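You operate a simulated robot arm through the tools that you are given. There is no shell and no other tool.

Carry out the task below with a simulated robot arm. There is one attempt and no reset: what you move stays moved.

JOB
End the full blue bobbin, move it onto the FULL pad and load the black one on the small winder.
Fine: press END first; roller arm away for the change, back on after. Leave the other controls and the third bobbin. Where these are worked on the way, their far stop is far enough and under half their travel is too little: roller arm.

It is judged by the outcome, as a careful person would: the job done as asked, and still so three seconds after it is handed in. It fails if anything else is knocked over, pushed out of place, dropped, spilled or broken.

ROBOT AND FRAMES
A 7-joint arm with a two-finger parallel gripper, fixed in place. Base frame: the origin is at the foot of the arm, x ahead of it, y to its left, z up; the work surface is at about z = 0.769. Units: m, degrees, N and s.
With the tool pointing down near the work surface it reaches from about 0.1 to 0.66 m from the base axis. Its first joint turns from -66.0 to 66.0 degrees. Payload 1.57 kg.
The TCP is the grasp point between the finger pads, 0.03 m short of the fingertips. In the tool frame z runs along the fingers and y along their closing line. Largest opening 0.08 m; finger width 0.017, thickness 0.012; the body of the gripper, 0.04 by 0.082 m, starts 0.08 m behind the TCP.
Orientation is told as [roll, pitch, yaw] about the base's x, y, z axes, in that order, counted from this pose: with the fingers straight down and closing along the base's y, the tool's x points along the base's -x, its y along +y and its z along -z.

CONTROLS
- The arm moves only by the tool move_arm. Its argument "targets" is a list of rows, each an object of numbers (a shift or turn left out is 0, a gripper value left out holds the last): "dx", "dy", "dz": the shift along the tool's x, y, z in m; "ax", "ay", "az": the turn, a rotation vector about the tool's x, y, z in degrees; "fingers": the opening in per cent of the stroke, from 0 (shut) to 100 (fully open). In form: [{"dx": .., "dy": .., "dz": .., "ax": .., "ay": .., "az": .., "fingers": ..}, ...]. A call has 1 to 20 rows; each row shifts and turns the commanded pose from where the row before left it, along the tool's axes as they then stand. Each row takes 0.2 s and may step no farther than 0.05 m and 8.6 degrees from the row before; otherwise, or with a gripper value out of range, the whole call is refused. Where a pose cannot be reached the arm comes as near as it can. A force on the tool above 40 N (or 10 N above the force at the start of the call, whichever is more), or a blocked arm, ends the call early, and 0.2 s more pass. Each finger travels about 0.072 m/s and halts on what it meets, pressing with about 36 N; the grip force reading is that of the motor and also rises with nothing between the fingers. The clock runs only during rows and for 0.2 s after the last one: add rows that do not move to give the fingers time. The reply holds the time, the measured pose of the TCP, the force on the tool along the base axes, the opening and the grip force, in the units named above and with some noise, with the torque about the TCP (base axes, N m) and any sound that the robot's microphone picked up.
- Cameras (640 x 400 px; columns grow to the right, rows downward): "scene" is fixed at [0.0623, 0.4437, 1.4152]; the picture's right is [-0.68, -0.74, 0.00], its down [-0.49, 0.45, -0.75] and it looks along [0.55, -0.51, -0.66] (base axes); focal length 310 px, centre (320, 200). "wrist" rides on the gripper at [0.072, -0.007, -0.122] in the tool frame; the picture's right is [0.09, 1.00, 0.00], its down [-0.84, 0.08, -0.54] and it looks along [-0.54, 0.05, 0.84] (tool axes); focal length 238 px, centre (320, 200). There is no depth. A picture from a camera that has moved, and an enlarged one, comes with that camera's place and axes in the base frame and with its lens.
- snapshot(camera): a new picture of that camera. It takes no simulated time.
- inspect(camera, box): a new picture of the part [left, top, right, bottom] of that camera's present view, enlarged. It takes no simulated time.
- sign_off(): hands the job in; it is judged then, once.

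Places have to be worked out from the pictures, the camera data and where the tool is seen. Open the gripper and draw the arm clear of the work before you hand the job in, unless the task says otherwise.

The tools are called after ">>>" as name(argument=value, ...) on one line, values as JSON. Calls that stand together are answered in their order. move_arm: Moves the arm, as the interface text tells. Its arguments: {"type":"object","properties":{"targets":{"type":"array"}},"required":["targets"]} The other tools are called the same way: snapshot (camera) takes a picture; inspect (camera, box) takes an enlarged picture of a part of a camera's view; sign_off () hands the job in.

At the start:

```text
time_s: 0.0
position: [0.4153, 0.1848, 1.1648]
ee_rot: [0.0, 0.1, 0.0]
ft_force: [0.7, -0.5, 0.7]
moment: [0.02, -0.04, 0.02]
gripper_width: 0.0802
finger_force: 0.0
```

scene: 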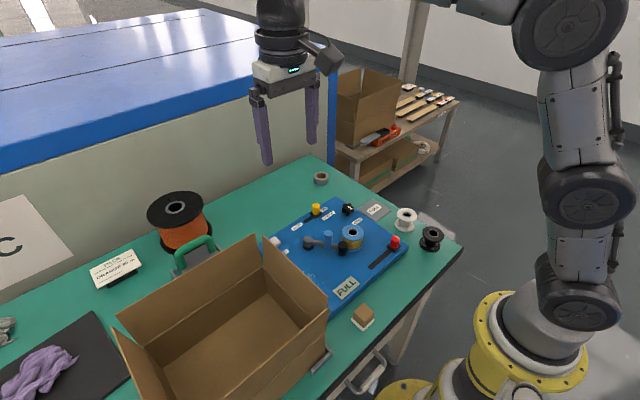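
wrist: 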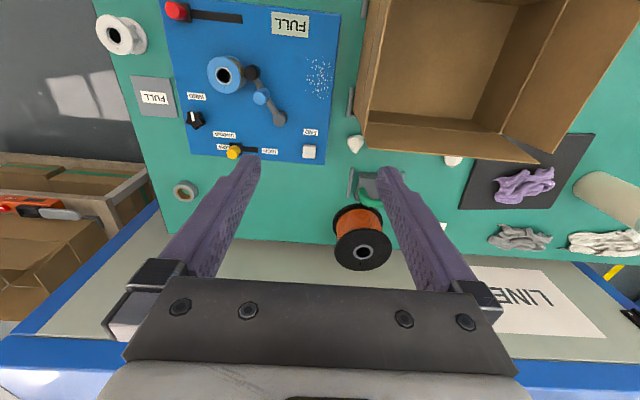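

I'll start by looking closely at the winder in both cameras before moving anything.

>>> inspect(camera="scene", box=[260, 160, 460, 310])

>>> inspect(camera="wrist", box=[80, 0, 360, 175])

```text
2.67 times, centred on (360, 235) of scene
camera zoom: at [0.0623, 0.4437, 1.4152], right [-0.68, -0.74, 0.0], down [-0.49, 0.45, -0.75], along [0.55, -0.51, -0.66], focal length 828 px, centre (213, 107)
```

zoom: 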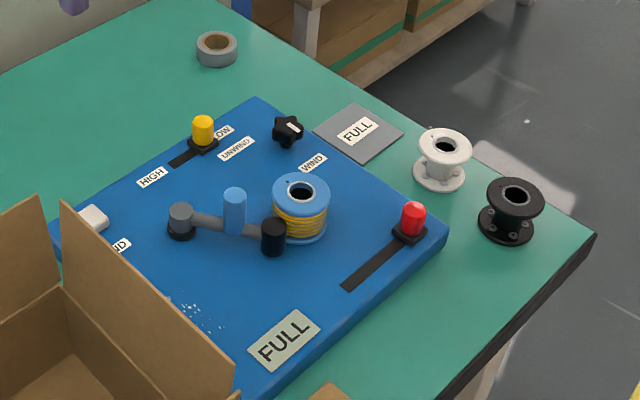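

```text
2.29 times, centred on (220, 88) of wrist
camera zoom: at [0.3434, 0.1772, 1.2857], right [-0.09, 1.0, 0.0], down [0.84, 0.08, 0.54], along [0.54, 0.05, -0.84], focal length 545 px, centre (549, 457)
```

zoom: 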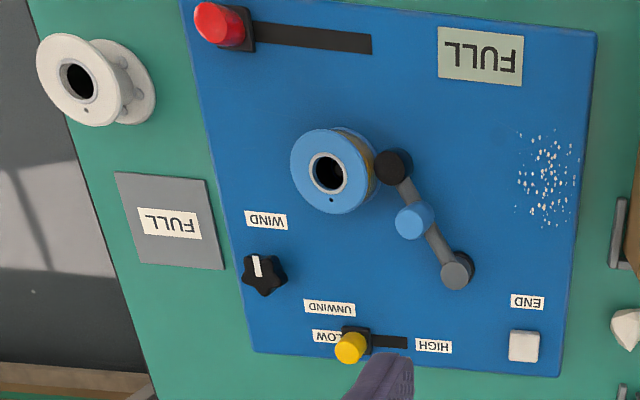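

The grey FULL pad lies on the table beside the winder, and the plate on the panel reading "FULL" looks like a display. I'll zoom in on the roller arm, bobbins and END button for details.

>>> inspect(camera="scene", box=[300, 205, 400, 265])

>>> inspect(camera="scene", box=[380, 195, 450, 260])

>>> inspect(camera="scene", box=[110, 220, 340, 400])

>>> inspect(camera="wrist", box=[180, 30, 320, 170])

>>> inspect(camera="wrist", box=[300, 0, 640, 200])

```text
6.40 times, centred on (350, 235) of scene
camera zoom: at [0.0623, 0.4437, 1.4152], right [-0.68, -0.74, 0.0], down [-0.49, 0.45, -0.75], along [0.55, -0.51, -0.66], focal length 1986 px, centre (128, -24)
```

zoom: 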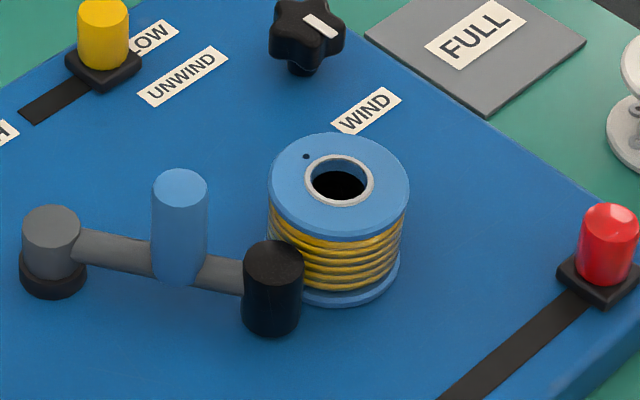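

```text
6.15 times, centred on (415, 228) of scene
camera zoom: at [0.0623, 0.4437, 1.4152], right [-0.68, -0.74, 0.0], down [-0.49, 0.45, -0.75], along [0.55, -0.51, -0.66], focal length 1910 px, centre (-265, 31)
```

zoom: 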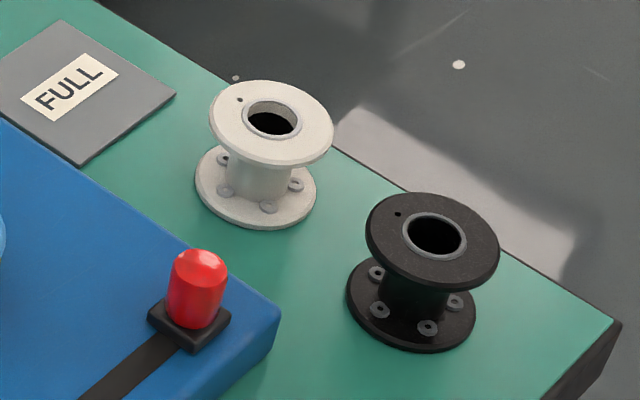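

```text
2.22 times, centred on (225, 310) of scene
camera zoom: at [0.0623, 0.4437, 1.4152], right [-0.68, -0.74, 0.0], down [-0.49, 0.45, -0.75], along [0.55, -0.51, -0.66], focal length 690 px, centre (531, -44)
```

zoom: 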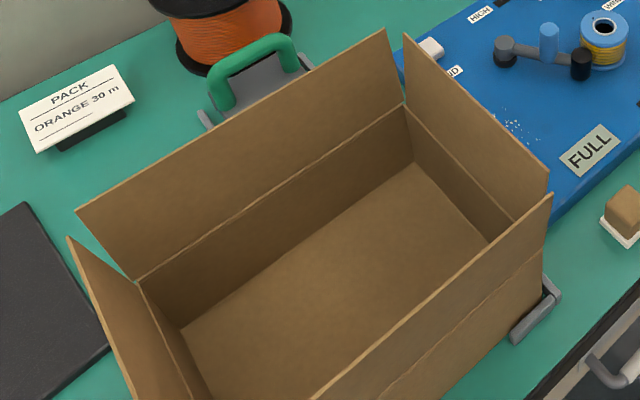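

```text
2.86 times, centred on (250, 100) of wrist
camera zoom: at [0.3434, 0.1772, 1.2857], right [-0.09, 1.0, 0.0], down [0.84, 0.08, 0.54], along [0.54, 0.05, -0.84], focal length 681 px, centre (520, 486)
```

zoom: 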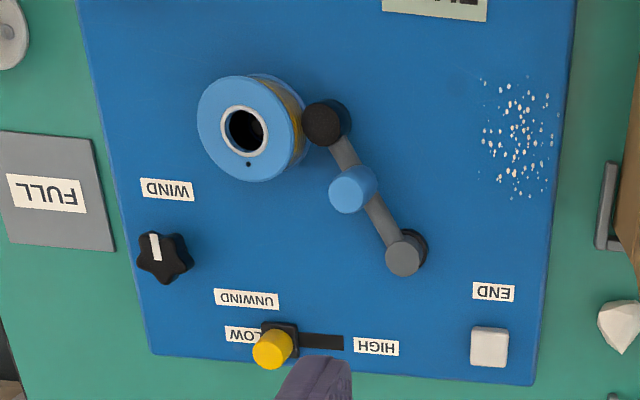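

```text
1.88 times, centred on (470, 100) of wrist
camera zoom: at [0.3434, 0.1772, 1.2857], right [-0.09, 1.0, 0.0], down [0.84, 0.08, 0.54], along [0.54, 0.05, -0.84], focal length 449 px, centre (38, 388)
```

zoom: 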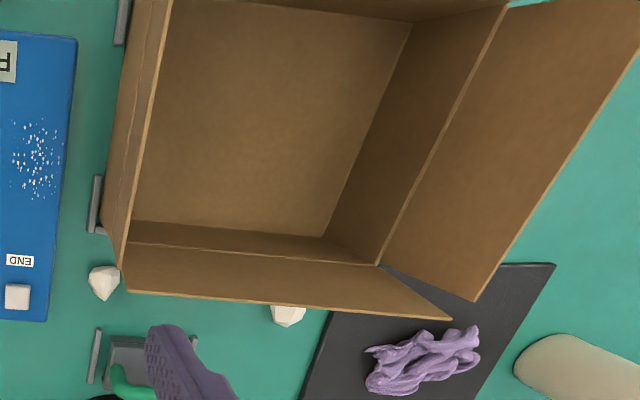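

From triangulating the two views: END button ≈ (0.533, 0.170, 0.80), blue bobbin ≈ (0.398, 0.020, top 0.84) and roller-arm pivot ≈ (0.466, 0.110). The handle peg is ≈ (0.419, 0.086, top 0.867), the grey pad ≈ (0.456, -0.147) and the black bobbin ≈ (0.265, -0.155). I'll move lower over the winder for a closer look.

>>> move_arm(targets=[{"dx": 0.01, "dy": -0.03, "dz": 0.03}, {"dx": 0.01, "dy": -0.03, "dz": 0.03}, {"dx": 0.01, "dy": -0.03, "dz": 0.03}, {"dx": 0.01, "dy": -0.02, "dz": 0.03}, {}])

>>> snapshot(camera="wrist")

>>> snapshot(camera="scene")

```text
time_s: 1.2
position: [0.3732, 0.0708, 1.0424]
ee_rot: [0.0, 0.0, 0.0]
ft_force: [0.3, -0.2, 0.3]
moment: [0.02, -0.03, -0.02]
gripper_width: 0.0802
finger_force: 0.0
```

```text
taken
camera wrist: at [0.3014, 0.064, 1.1649], right [-0.09, 1.0, 0.0], down [0.84, 0.08, 0.54], along [0.54, 0.05, -0.84], focal length 238 px, centre (320, 200)
```

wrist: 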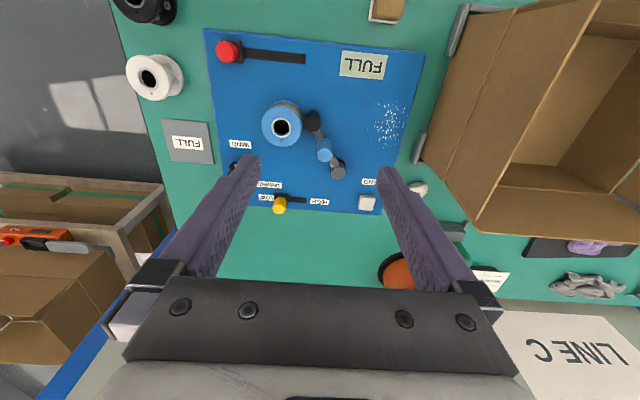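

```text
taken
```

scene: 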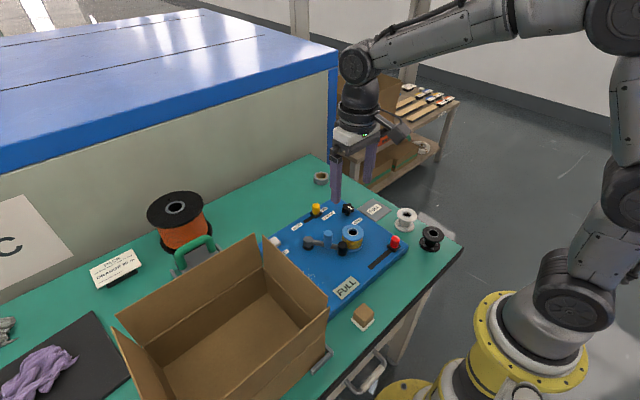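

The wrist camera now sees the whole panel. I'll enlarge the parts to refine positions.

>>> inspect(camera="wrist", box=[230, 80, 400, 220])

>>> inspect(camera="wrist", box=[110, 0, 290, 170])

```text
2.86 times, centred on (315, 150) of wrist
camera zoom: at [0.3014, 0.064, 1.1649], right [-0.09, 1.0, 0.0], down [0.84, 0.08, 0.54], along [0.54, 0.05, -0.84], focal length 681 px, centre (334, 343)
```

zoom: 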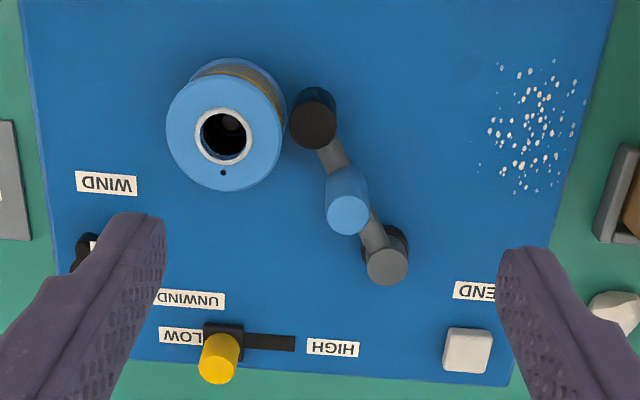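

```text
2.35 times, centred on (200, 85) of wrist
camera zoom: at [0.3014, 0.064, 1.1649], right [-0.09, 1.0, 0.0], down [0.84, 0.08, 0.54], along [0.54, 0.05, -0.84], focal length 561 px, centre (602, 471)
```

zoom: 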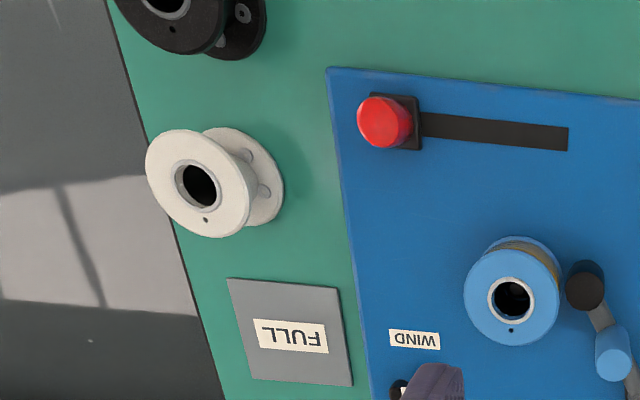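

The END button refines to ≈ (0.531, 0.170, top ≈ 0.803). I'll close the fingers and move above it, staying clear of the box flap at y ≈ 0.246.

>>> move_arm(targets=[{"dx": -0.03, "dy": 0.018, "dz": 0.0, "fingers": 0}, {"dx": -0.03, "dy": 0.018, "dz": 0.02}, {"dx": -0.03, "dy": 0.018, "dz": 0.02}, {"dx": -0.03, "dy": 0.018, "dz": 0.03}, {"dx": -0.03, "dy": 0.018, "dz": 0.04}, {"dx": -0.008, "dy": 0.009, "dz": 0.04}, {}, {}])

>>> inspect(camera="scene", box=[230, 120, 420, 300])

>>> snapshot(camera="wrist")

```text
refused: row 5 steps farther than a row can; nothing moved
```

```text
2.22 times, centred on (325, 210) of scene
camera zoom: at [0.0623, 0.4437, 1.4152], right [-0.68, -0.74, 0.0], down [-0.49, 0.45, -0.75], along [0.55, -0.51, -0.66], focal length 690 px, centre (309, 178)
```

zoom: 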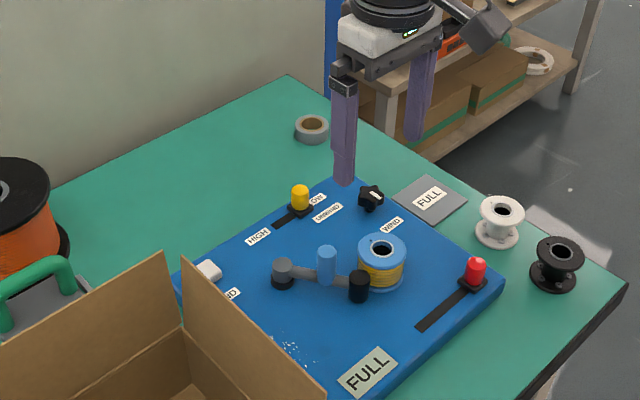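

```text
taken
camera wrist: at [0.3014, 0.064, 1.1649], right [-0.09, 1.0, 0.0], down [0.84, 0.08, 0.54], along [0.54, 0.05, -0.84], focal length 238 px, centre (320, 200)
```

wrist: 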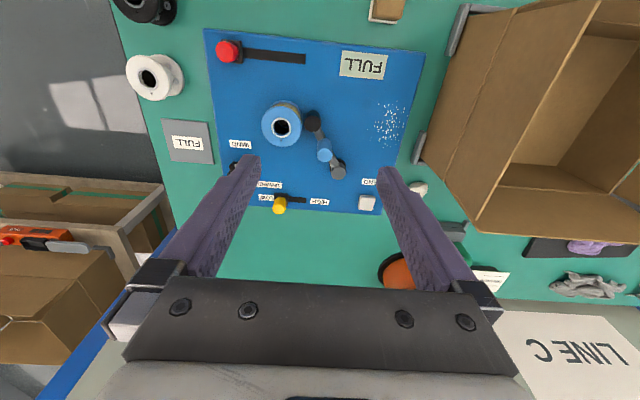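

The move was refused because one row was too long. I'll resend it with shorter steps towards the spot above END.

>>> move_arm(targets=[{"dx": -0.03, "dy": 0.018, "fingers": 0}, {"dx": -0.03, "dy": 0.018, "dz": 0.02}, {"dx": -0.03, "dy": 0.018, "dz": 0.02}, {"dx": -0.03, "dy": 0.018, "dz": 0.025}, {"dx": -0.03, "dy": 0.018, "dz": 0.025}, {"dx": -0.008, "dy": 0.009, "dz": 0.03}, {"dz": 0.03}, {}, {}])

>>> inspect(camera="scene", box=[230, 120, 420, 300])

>>> snapshot(camera="wrist")

```text
time_s: 3.2
position: [0.5352, 0.1724, 0.8936]
ee_rot: [0.1, 0.1, 0.1]
ft_force: [0.3, 0.6, 0.3]
moment: [0.0, 0.01, 0.0]
gripper_width: 0.0
finger_force: 21.5
```

```text
2.22 times, centred on (325, 210) of scene
camera zoom: at [0.0623, 0.4437, 1.4152], right [-0.68, -0.74, 0.0], down [-0.49, 0.45, -0.75], along [0.55, -0.51, -0.66], focal length 690 px, centre (309, 178)
```

zoom: 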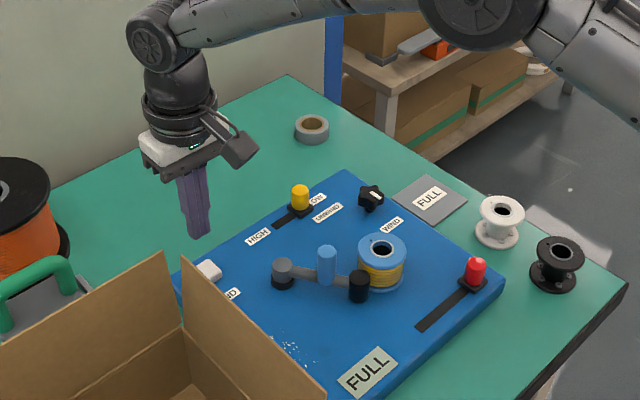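

```text
taken
camera wrist: at [0.4632, 0.1659, 1.016], right [-0.09, 1.0, 0.0], down [0.84, 0.08, 0.54], along [0.54, 0.05, -0.84], focal length 238 px, centre (320, 200)
```

wrist: 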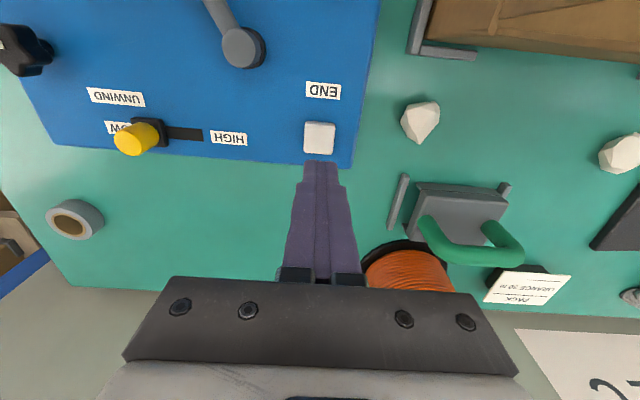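

The wrist view puts END at (0.533, 0.171), right under the closed fingers. I'll descend onto it in small steps and watch force and sound.

>>> move_arm(targets=[{"dx": 0.002, "dy": -0.001, "dz": 0.025}, {"dz": 0.02}, {"dz": 0.008}, {"dz": 0.004}, {"dz": 0.004}])

>>> inspect(camera="scene", box=[230, 180, 420, 300])

```text
time_s: 4.4
position: [0.5328, 0.1733, 0.8318]
ee_rot: [0.0, -0.2, 0.0]
ft_force: [0.5, 0.2, 0.8]
moment: [0.04, -0.01, -0.02]
gripper_width: 0.0
finger_force: 21.3
```

```text
3.33 times, centred on (325, 240) of scene
camera zoom: at [0.0622, 0.4437, 1.4152], right [-0.68, -0.74, 0.0], down [-0.49, 0.45, -0.75], along [0.55, -0.51, -0.66], focal length 1034 px, centre (303, 67)
```

zoom: 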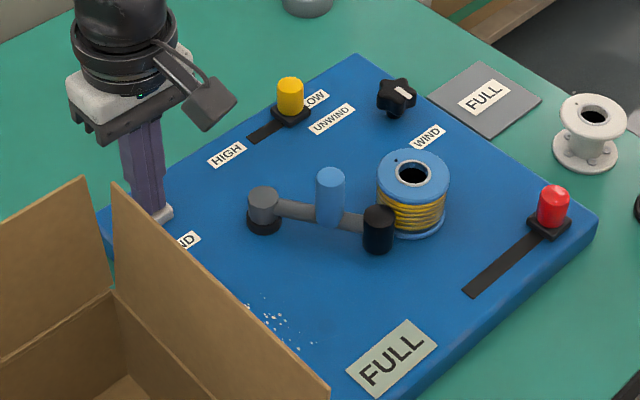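

The fingertips are at z ≈ 0.802 with no contact yet, so I'll continue down in 2 mm steps.

>>> move_arm(targets=[{"dz": 0.002}, {"dz": 0.002}, {"dz": 0.002}])

```text
time_s: 5.2
position: [0.5313, 0.172, 0.8284]
ee_rot: [0.1, -0.1, 0.0]
ft_force: [-4.6, 2.6, 11.1]
moment: [0.08, 0.11, 0.0]
gripper_width: 0.0001
finger_force: 21.2
heard: click
```

A click was heard with about 11 N of contact, so END is pressed. I'll back straight up and check the panel.

>>> move_arm(targets=[{"dz": -0.006}, {"dz": -0.03}, {"dz": -0.04}, {}])

>>> inspect(camera="scene", box=[230, 180, 420, 300])

>>> snapshot(camera="wrist")

```text
time_s: 6.2
position: [0.5294, 0.1704, 0.9023]
ee_rot: [0.0, 0.0, 0.0]
ft_force: [-0.3, 0.2, -0.7]
moment: [-0.01, -0.02, -0.02]
gripper_width: 0.0
finger_force: 20.9
```

```text
3.33 times, centred on (325, 240) of scene
camera zoom: at [0.0623, 0.4437, 1.4152], right [-0.68, -0.74, 0.0], down [-0.49, 0.45, -0.75], along [0.55, -0.51, -0.66], focal length 1034 px, centre (303, 67)
```

zoom: 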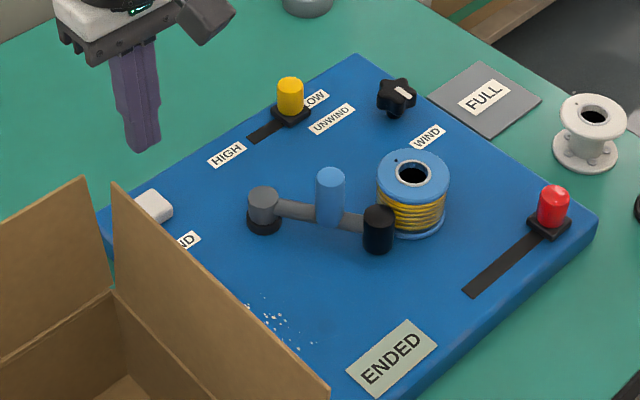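

```text
taken
camera wrist: at [0.4595, 0.1633, 1.024], right [-0.09, 1.0, 0.0], down [0.84, 0.08, 0.54], along [0.54, 0.05, -0.84], focal length 238 px, centre (320, 200)
```

wrist: 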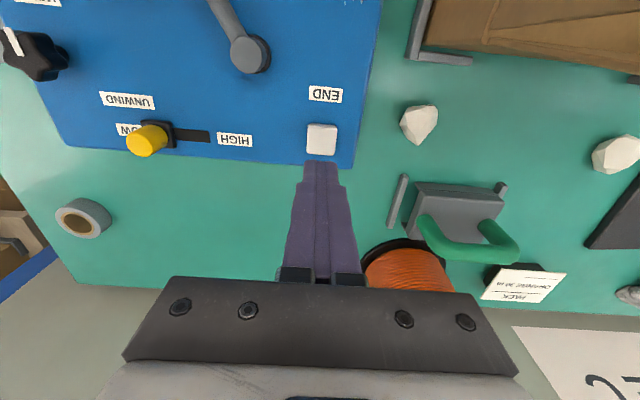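

The display now reads "ENDED". Next is the roller arm: I'll half-open the fingers and move above its blue peg at ≈ (0.423, 0.0835), staying high.

>>> move_arm(targets=[{"dz": -0.03, "fingers": 50}, {"dx": 0.0266, "dy": -0.0217}, {"dx": 0.0266, "dy": -0.0217}, {"dx": 0.0266, "dy": -0.0217}, {"dx": 0.0266, "dy": -0.0217}, {}, {}])

>>> inspect(camera="wrist", box=[220, 0, 420, 170])

>>> inspect(camera="scene", box=[280, 150, 400, 270])

```text
time_s: 7.8
position: [0.4241, 0.0844, 0.9285]
ee_rot: [0.0, 0.0, 0.1]
ft_force: [-0.1, 1.6, -0.7]
moment: [0.02, 0.05, -0.04]
gripper_width: 0.0401
finger_force: 0.0
```

```text
2.35 times, centred on (320, 85) of wrist
camera zoom: at [0.3532, 0.0773, 1.0513], right [-0.09, 1.0, 0.0], down [0.84, 0.08, 0.54], along [0.54, 0.05, -0.84], focal length 561 px, centre (320, 471)
```

zoom: 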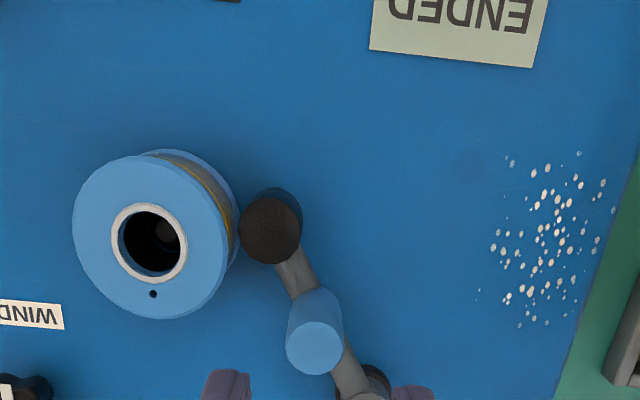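

```text
3.33 times, centred on (340, 210) of scene
camera zoom: at [0.0622, 0.4437, 1.4152], right [-0.68, -0.74, 0.0], down [-0.49, 0.45, -0.75], along [0.55, -0.51, -0.66], focal length 1034 px, centre (253, 167)
```

zoom: 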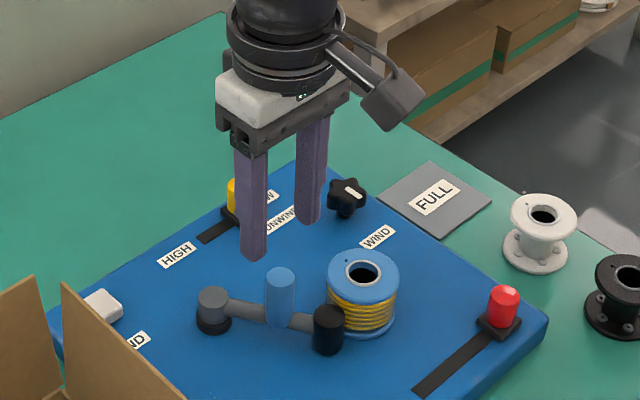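

The peg top is at ≈ (0.420, 0.082, 0.865) and the fingers straddle it. I'll lower them around the peg, keeping the tips at z ≈ 0.838, above the roller and bar.

>>> move_arm(targets=[{"dx": 0.0035, "dy": -0.0024, "dz": 0.015}, {"dz": 0.02}, {"dz": 0.015}, {"dz": 0.01}, {}])

>>> inspect(camera="wrist", box=[220, 0, 420, 200])

>>> inspect(camera="scene", box=[290, 190, 390, 270])

```text
time_s: 9.0
position: [0.4221, 0.0822, 0.8698]
ee_rot: [0.0, 0.1, 0.0]
ft_force: [-0.4, 0.4, 0.5]
moment: [0.0, 0.0, -0.01]
gripper_width: 0.04
finger_force: 0.0
```

```text
2.00 times, centred on (320, 100) of wrist
camera zoom: at [0.3503, 0.0757, 0.992], right [-0.09, 1.0, 0.0], down [0.84, 0.08, 0.54], along [0.54, 0.05, -0.84], focal length 477 px, centre (320, 400)
```

zoom: 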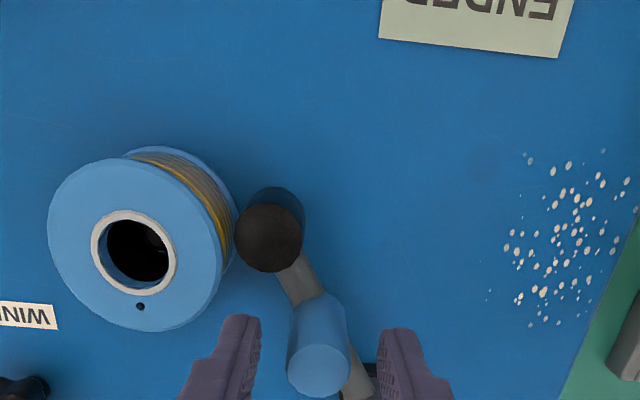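

```text
5.00 times, centred on (340, 230) of scene
camera zoom: at [0.0623, 0.4437, 1.4152], right [-0.68, -0.74, 0.0], down [-0.49, 0.45, -0.75], along [0.55, -0.51, -0.66], focal length 1552 px, centre (220, 50)
```

zoom: 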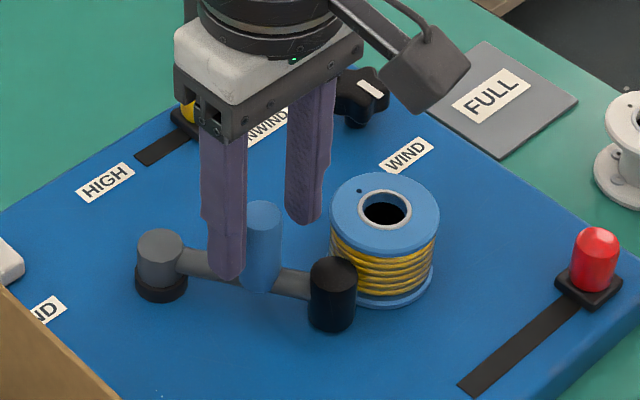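

The fingers straddle the peg nicely. I'll narrow the fingers to just around the peg and swing the arm clockwise (roller away from the bobbin) along an arc about the pivot at (0.468, 0.1095).

>>> move_arm(targets=[{"fingers": 33}, {}, {"dx": 0.006, "dy": 0.0095}, {"dx": 0.0025, "dy": 0.0093}, {"dx": 0.0008, "dy": 0.0096}, {}])

>>> inspect(camera="wrist", box=[220, 0, 420, 200])

>>> inspect(camera="scene", box=[290, 190, 390, 270])

```text
time_s: 10.4
position: [0.4127, 0.111, 0.8726]
ee_rot: [0.0, 0.0, 0.1]
ft_force: [0.3, -0.3, 0.1]
moment: [-0.03, 0.02, -0.02]
gripper_width: 0.027
finger_force: 0.1
```

```text
2.00 times, centred on (320, 100) of wrist
camera zoom: at [0.3402, 0.104, 0.9949], right [-0.09, 1.0, 0.0], down [0.84, 0.08, 0.54], along [0.54, 0.05, -0.84], focal length 477 px, centre (320, 400)
```

zoom: 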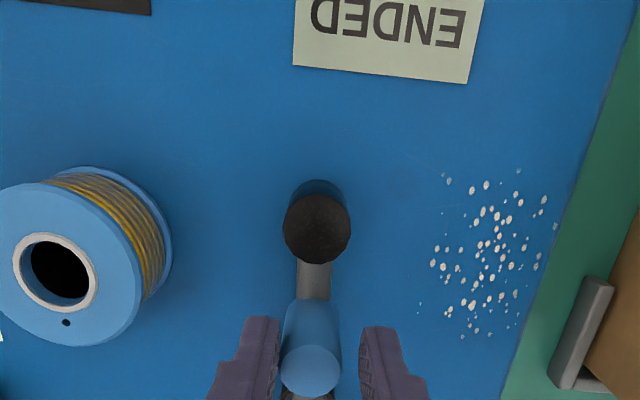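

```text
5.00 times, centred on (340, 230) of scene
camera zoom: at [0.0622, 0.4437, 1.4152], right [-0.68, -0.74, 0.0], down [-0.49, 0.45, -0.75], along [0.55, -0.51, -0.66], focal length 1552 px, centre (220, 50)
```

zoom: 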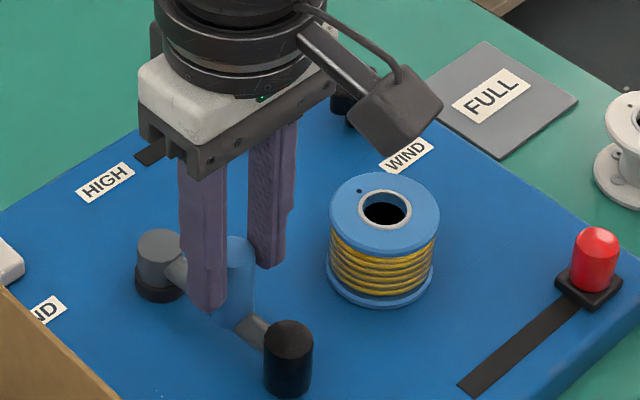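

The arm follows smoothly with little force. I'll continue the arc towards its far stop.

>>> move_arm(targets=[{"dx": -0.0008, "dy": 0.0096}, {"dx": -0.0025, "dy": 0.0093}, {"dx": -0.0041, "dy": 0.0088}, {}])

>>> inspect(camera="wrist", box=[220, 0, 420, 200])

>>> inspect(camera="scene", box=[290, 190, 390, 270])

```text
time_s: 11.4
position: [0.4194, 0.1398, 0.8718]
ee_rot: [-0.2, 0.3, -0.1]
ft_force: [-5.5, -14.0, 0.0]
moment: [-0.23, 0.12, -0.16]
gripper_width: 0.0384
finger_force: 6.6
```

```text
2.00 times, centred on (320, 100) of wrist
camera zoom: at [0.348, 0.1323, 0.9949], right [-0.09, 1.0, 0.0], down [0.84, 0.08, 0.54], along [0.54, 0.05, -0.84], focal length 477 px, centre (320, 400)
```

zoom: 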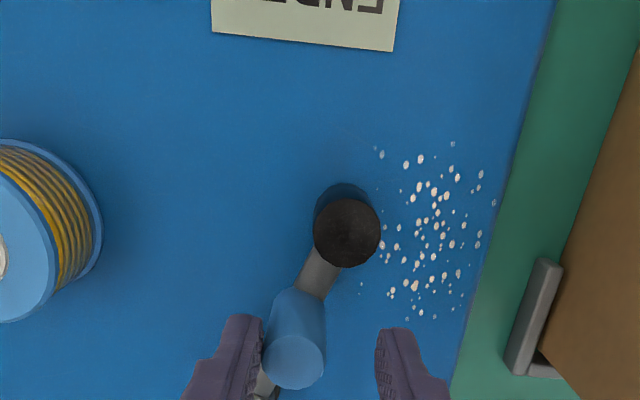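

```text
5.00 times, centred on (340, 230) of scene
camera zoom: at [0.0621, 0.4434, 1.4153], right [-0.68, -0.74, 0.0], down [-0.49, 0.45, -0.75], along [0.55, -0.51, -0.66], focal length 1552 px, centre (220, 50)
```

zoom: 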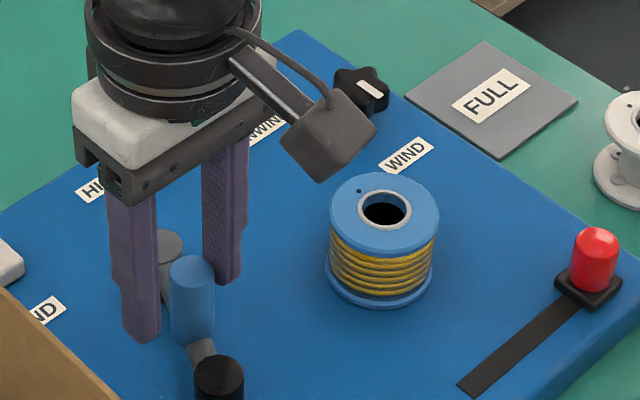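

The fingers were spread and 14 N of resistance appeared, so the arm is at its far stop (roughly 53° of swing). I'll ease off, open, lift away and check that it stays there.

>>> move_arm(targets=[{"dy": -0.004, "fingers": 50}, {"dy": -0.004}, {"dz": -0.025}, {"dz": -0.04}, {"dz": -0.03}, {}])

>>> inspect(camera="wrist", box=[180, 0, 440, 200])

>>> inspect(camera="scene", box=[270, 180, 400, 290])

```text
time_s: 12.8
position: [0.4191, 0.1312, 0.9699]
ee_rot: [0.0, 0.0, -0.1]
ft_force: [-0.6, -0.3, -0.4]
moment: [0.02, -0.02, 0.0]
gripper_width: 0.04
finger_force: 0.1
```

```text
2.00 times, centred on (310, 100) of wrist
camera zoom: at [0.3473, 0.1232, 1.0925], right [-0.09, 1.0, 0.0], down [0.84, 0.08, 0.54], along [0.54, 0.05, -0.84], focal length 477 px, centre (340, 400)
```

zoom: 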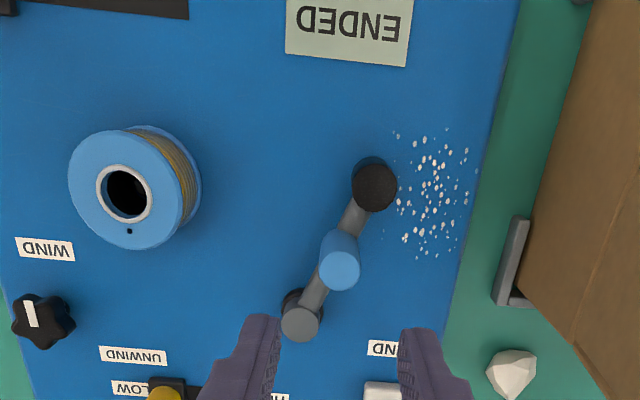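

```text
3.64 times, centred on (335, 235) of scene
camera zoom: at [0.0622, 0.4437, 1.4152], right [-0.68, -0.74, 0.0], down [-0.49, 0.45, -0.75], along [0.55, -0.51, -0.66], focal length 1128 px, centre (266, 73)
```

zoom: 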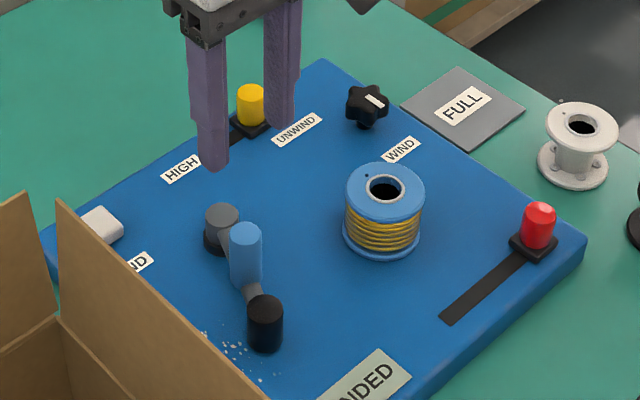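

The roller arm stays at its far stop. Now I'll open the gripper fully and position above the blue bobbin at ≈ (0.398, 0.021).

>>> move_arm(targets=[{"dx": 0.005, "dy": -0.028, "fingers": 100}, {"dx": 0.005, "dy": -0.028}, {"dx": 0.005, "dy": -0.027, "dz": 0.01}, {"dx": 0.006, "dy": -0.027, "dz": 0.02}, {}, {}])

>>> inspect(camera="wrist", box=[220, 0, 420, 200])

>>> inspect(camera="scene", box=[300, 160, 430, 270])

```text
time_s: 14.2
position: [0.3978, 0.0201, 0.939]
ee_rot: [0.0, 0.0, 0.1]
ft_force: [0.5, -0.1, -0.9]
moment: [0.01, 0.05, 0.02]
gripper_width: 0.0801
finger_force: 0.1
```

```text
2.00 times, centred on (320, 100) of wrist
camera zoom: at [0.3259, 0.013, 1.0607], right [-0.09, 1.0, 0.0], down [0.84, 0.08, 0.54], along [0.54, 0.05, -0.84], focal length 477 px, centre (320, 400)
```

zoom: 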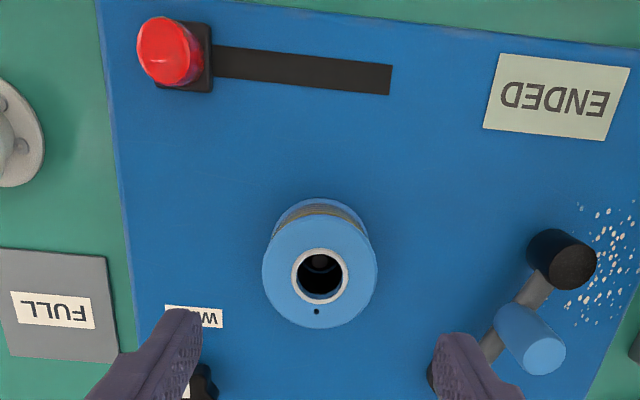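

```text
3.64 times, centred on (365, 215) of scene
camera zoom: at [0.0623, 0.4437, 1.4152], right [-0.68, -0.74, 0.0], down [-0.49, 0.45, -0.75], along [0.55, -0.51, -0.66], focal length 1128 px, centre (156, 146)
```

zoom: 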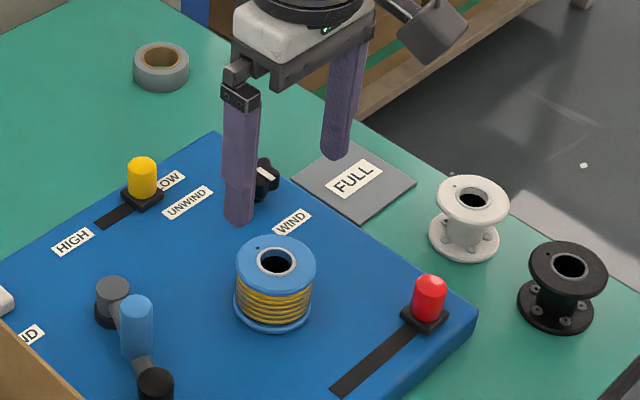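

The bobbin is centred under the open fingers at (0.399, 0.020). I'll descend around it to about TCP z = 0.833, slowly at the end.

>>> move_arm(targets=[{"dx": -0.001, "dz": 0.04}, {"dz": 0.03}, {"dz": 0.02}, {"dz": 0.008}, {"dz": 0.006}, {}])

>>> inspect(camera="scene", box=[310, 190, 400, 260])

>>> snapshot(camera="wrist")

```text
time_s: 15.6
position: [0.3979, 0.0203, 0.8339]
ee_rot: [0.1, 0.0, 0.0]
ft_force: [0.0, -1.3, -0.7]
moment: [-0.04, -0.02, -0.02]
gripper_width: 0.0802
finger_force: 0.2
```

```text
5.71 times, centred on (355, 225) of scene
camera zoom: at [0.0623, 0.4437, 1.4152], right [-0.68, -0.74, 0.0], down [-0.49, 0.45, -0.75], along [0.55, -0.51, -0.66], focal length 1773 px, centre (120, 57)
```

zoom: 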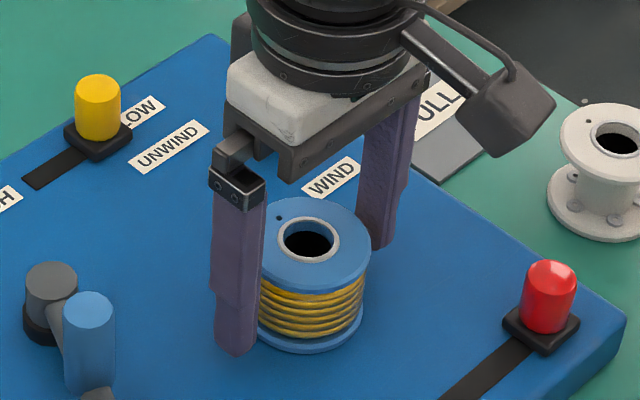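

```text
taken
camera wrist: at [0.3261, 0.0141, 0.9557], right [-0.09, 1.0, 0.0], down [0.84, 0.08, 0.54], along [0.54, 0.05, -0.84], focal length 238 px, centre (320, 200)
```

wrist: 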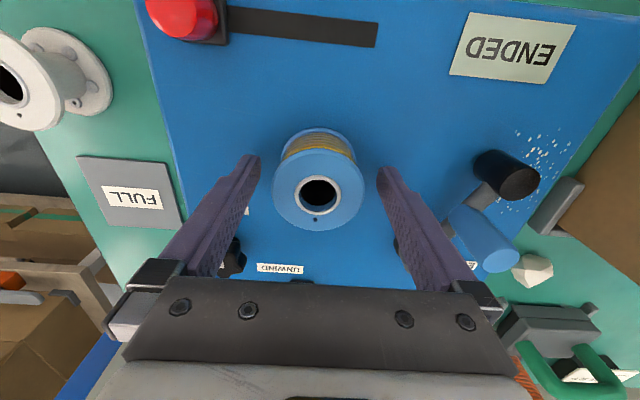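

The fingers sit either side of the bobbin with no contact force. Closing the grip now.

>>> move_arm(targets=[{"fingers": 0}, {}, {}, {}])

>>> inspect(camera="scene", box=[310, 190, 400, 260])

```text
time_s: 16.6
position: [0.397, 0.0215, 0.8338]
ee_rot: [0.0, 0.0, 0.0]
ft_force: [-0.5, -0.6, -0.2]
moment: [-0.05, 0.01, 0.03]
gripper_width: 0.0547
finger_force: 36.2
```

```text
5.71 times, centred on (355, 225) of scene
camera zoom: at [0.0623, 0.4437, 1.4152], right [-0.68, -0.74, 0.0], down [-0.49, 0.45, -0.75], along [0.55, -0.51, -0.66], focal length 1773 px, centre (120, 57)
```

zoom: 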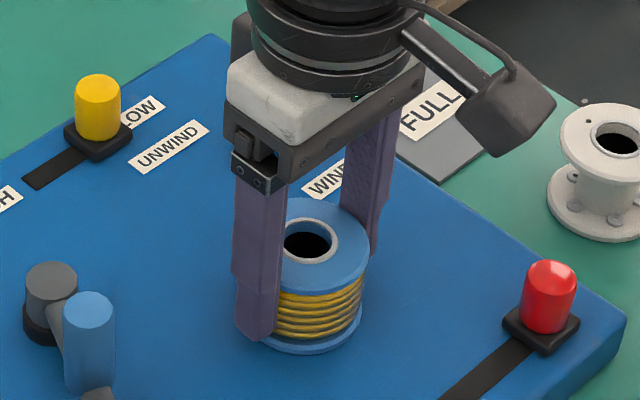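

It is gripped at 54.7 mm with 36 N. I'll lift straight up off the spindle slowly.

>>> move_arm(targets=[{"dz": -0.006}, {"dz": -0.01}, {"dz": -0.012}, {"dz": -0.015}, {"dz": -0.02}, {"dz": -0.025}, {}])

>>> inspect(camera="scene", box=[310, 170, 410, 260])

>>> snapshot(camera="wrist")

```text
time_s: 18.2
position: [0.3979, 0.0217, 0.9233]
ee_rot: [-0.1, 0.0, 0.0]
ft_force: [0.6, 0.0, -0.6]
moment: [-0.05, 0.02, 0.02]
gripper_width: 0.0544
finger_force: 35.6
```

```text
4.44 times, centred on (360, 215) of scene
camera zoom: at [0.0623, 0.4437, 1.4152], right [-0.68, -0.74, 0.0], down [-0.49, 0.45, -0.75], along [0.55, -0.51, -0.66], focal length 1379 px, centre (142, 133)
```

zoom: 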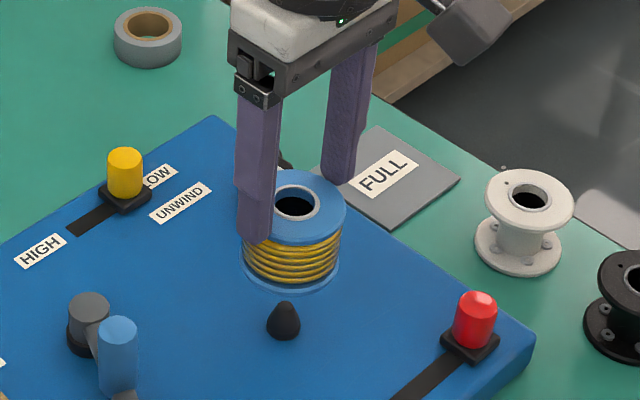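

```text
taken
camera wrist: at [0.3264, 0.0154, 1.0451], right [-0.09, 1.0, 0.0], down [0.84, 0.08, 0.54], along [0.54, 0.05, -0.84], focal length 238 px, centre (320, 200)
```

wrist: 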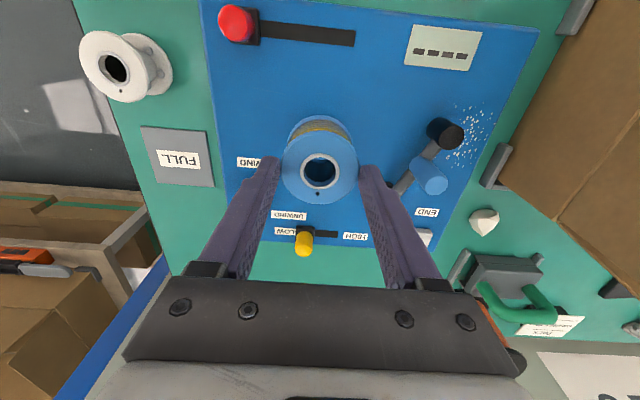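

The blue bobbin is off and the spindle is a plain short cone with no key, so no rotational alignment is needed. I'll record how the bobbin sits in the fingers, then carry it to the grey FULL pad at ≈ (0.456, -0.1475).

>>> inspect(camera="wrist", box=[240, 90, 400, 220])

>>> move_arm(targets=[{"dx": -0.0116, "dy": -0.0338}, {"dx": -0.0116, "dy": -0.0338}, {"dx": -0.0116, "dy": -0.0338}, {"dx": -0.0116, "dy": -0.0338}, {"dx": -0.0116, "dy": -0.0338}, {}])

>>> snapshot(camera="wrist")

>>> inspect(camera="scene", box=[310, 120, 450, 260])

```text
3.08 times, centred on (320, 155) of wrist
camera zoom: at [0.3264, 0.0154, 1.0451], right [-0.09, 1.0, 0.0], down [0.84, 0.08, 0.54], along [0.54, 0.05, -0.84], focal length 733 px, centre (320, 338)
```

zoom: 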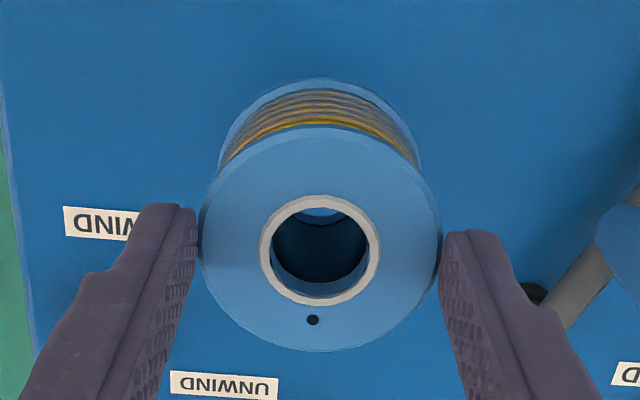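

```text
time_s: 19.6
position: [0.4551, -0.1495, 0.9187]
ee_rot: [0.0, 0.0, 0.0]
ft_force: [-0.5, -0.2, -1.0]
moment: [-0.03, -0.02, -0.03]
gripper_width: 0.0545
finger_force: 35.8
```

```text
taken
camera wrist: at [0.3832, -0.1561, 1.0419], right [-0.09, 1.0, 0.0], down [0.84, 0.08, 0.54], along [0.54, 0.05, -0.84], focal length 238 px, centre (320, 200)
```

wrist: 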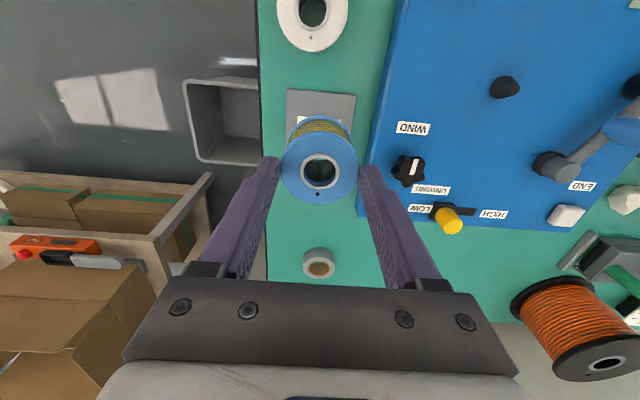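

```text
2.86 times, centred on (380, 190) of scene
camera zoom: at [0.0623, 0.4437, 1.4152], right [-0.68, -0.74, 0.0], down [-0.49, 0.45, -0.75], along [0.55, -0.51, -0.66], focal length 887 px, centre (149, 229)
```

zoom: 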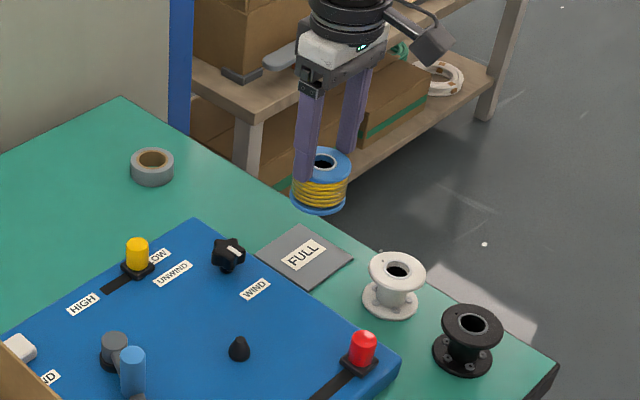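

The pad centre refines to ≈ (0.459, -0.150). I'll shift slightly and lower the bobbin to just above the pad.

>>> move_arm(targets=[{"dx": -0.004, "dy": -0.001, "dz": 0.03}, {"dz": 0.03}, {"dz": 0.025}, {"dz": 0.015}, {"dz": 0.005}, {}])

>>> inspect(camera="scene", box=[330, 160, 440, 260])

>>> snapshot(camera="wrist")

```text
time_s: 21.0
position: [0.4671, -0.1509, 0.8199]
ee_rot: [-0.3, -0.8, 0.1]
ft_force: [7.1, -6.3, 25.9]
moment: [-0.27, -0.38, -0.02]
gripper_width: 0.0546
finger_force: 35.8
```

```text
4.00 times, centred on (385, 210) of scene
camera zoom: at [0.062, 0.4437, 1.4152], right [-0.68, -0.74, 0.0], down [-0.49, 0.45, -0.75], along [0.55, -0.51, -0.66], focal length 1241 px, centre (60, 160)
```

zoom: 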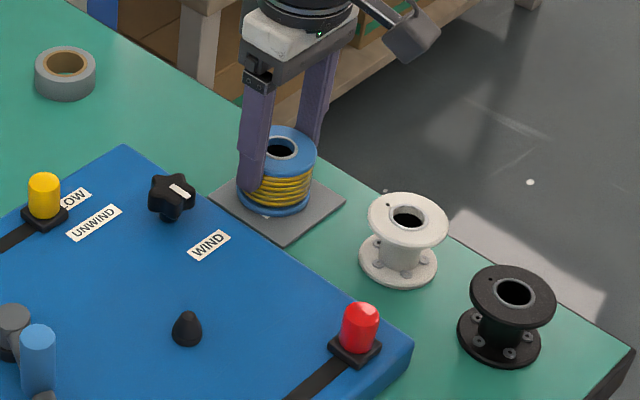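

```text
taken
camera wrist: at [0.3933, -0.1574, 0.9417], right [-0.09, 1.0, -0.01], down [0.83, 0.08, 0.55], along [0.55, 0.05, -0.83], focal length 238 px, centre (320, 200)
```

wrist: 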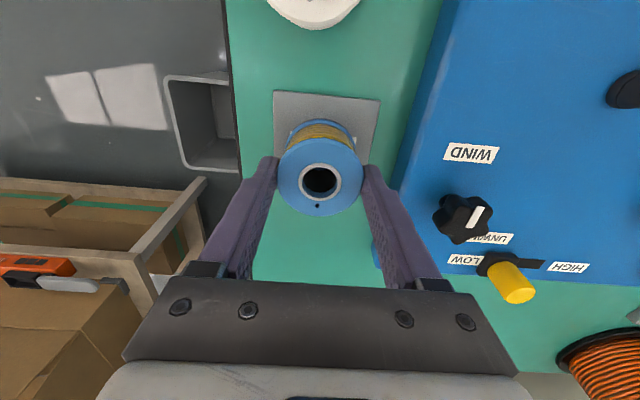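

Contact came at TCP z ≈ 0.82 with 26 N, earlier than expected and pushing the arm a little sideways. I'll ease up a few millimetres and re-read before releasing.

>>> move_arm(targets=[{"dz": -0.005}, {}])

>>> inspect(camera="scene", box=[350, 170, 410, 230])

>>> inspect(camera="wrist", box=[240, 60, 420, 230])

```text
time_s: 21.6
position: [0.4604, -0.1478, 0.8206]
ee_rot: [0.1, 0.4, 0.1]
ft_force: [2.7, -0.1, 6.1]
moment: [-0.04, -0.31, 0.03]
gripper_width: 0.0544
finger_force: 36.0
```

```text
6.67 times, centred on (380, 200) of scene
camera zoom: at [0.0622, 0.4438, 1.4152], right [-0.68, -0.74, 0.0], down [-0.49, 0.45, -0.75], along [0.55, -0.51, -0.66], focal length 2069 px, centre (-80, 200)
```

zoom: 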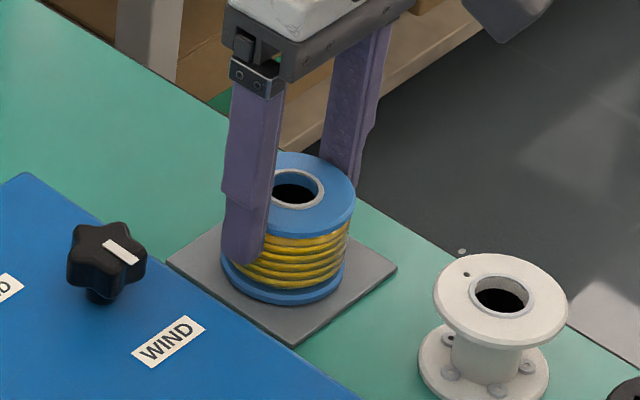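

```text
2.35 times, centred on (330, 145) of wrist
camera zoom: at [0.3895, -0.1553, 0.9432], right [-0.09, 1.0, 0.0], down [0.84, 0.08, 0.54], along [0.54, 0.05, -0.84], focal length 561 px, centre (296, 329)
```

zoom: 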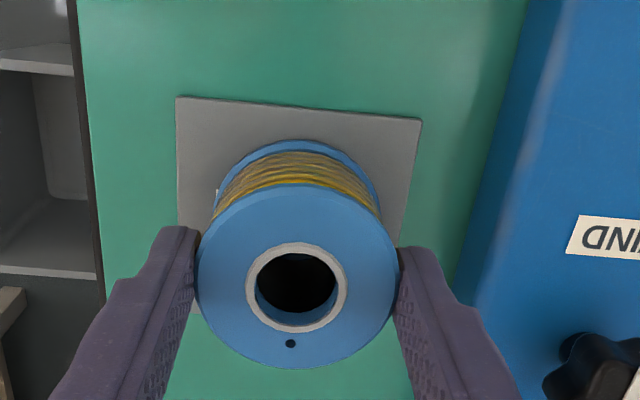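

The bobbin rests centred on the pad with only ~6 N left. I'll relieve that slightly, open to 85% so the finger stays clear of the panel edge, and lift off.

>>> move_arm(targets=[{"dz": -0.001}, {"fingers": 84}, {}, {}])

>>> inspect(camera="scene", box=[350, 170, 410, 230])

>>> inspect(camera="wrist", box=[240, 60, 420, 230])

```text
time_s: 22.6
position: [0.4626, -0.1495, 0.8219]
ee_rot: [0.0, 0.0, 0.0]
ft_force: [0.5, -0.2, -0.3]
moment: [0.01, 0.02, 0.02]
gripper_width: 0.0671
finger_force: 0.1
```

```text
6.67 times, centred on (380, 200) of scene
camera zoom: at [0.0623, 0.4437, 1.4152], right [-0.68, -0.74, 0.0], down [-0.49, 0.45, -0.75], along [0.55, -0.51, -0.66], focal length 2069 px, centre (-80, 200)
```

zoom: 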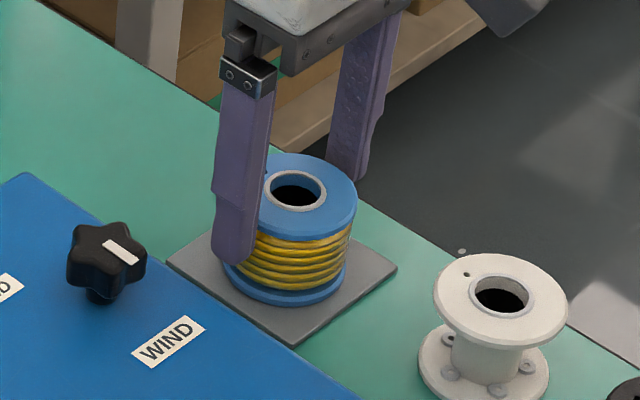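

```text
2.35 times, centred on (330, 145) of wrist
camera zoom: at [0.3903, -0.1562, 0.9452], right [-0.09, 1.0, 0.0], down [0.84, 0.08, 0.54], along [0.54, 0.05, -0.84], focal length 561 px, centre (296, 329)
```

zoom: 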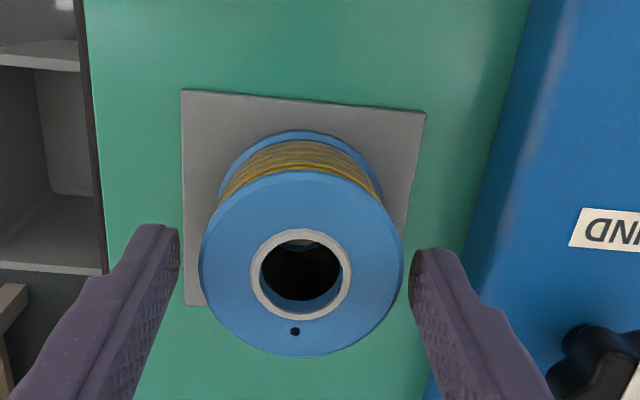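

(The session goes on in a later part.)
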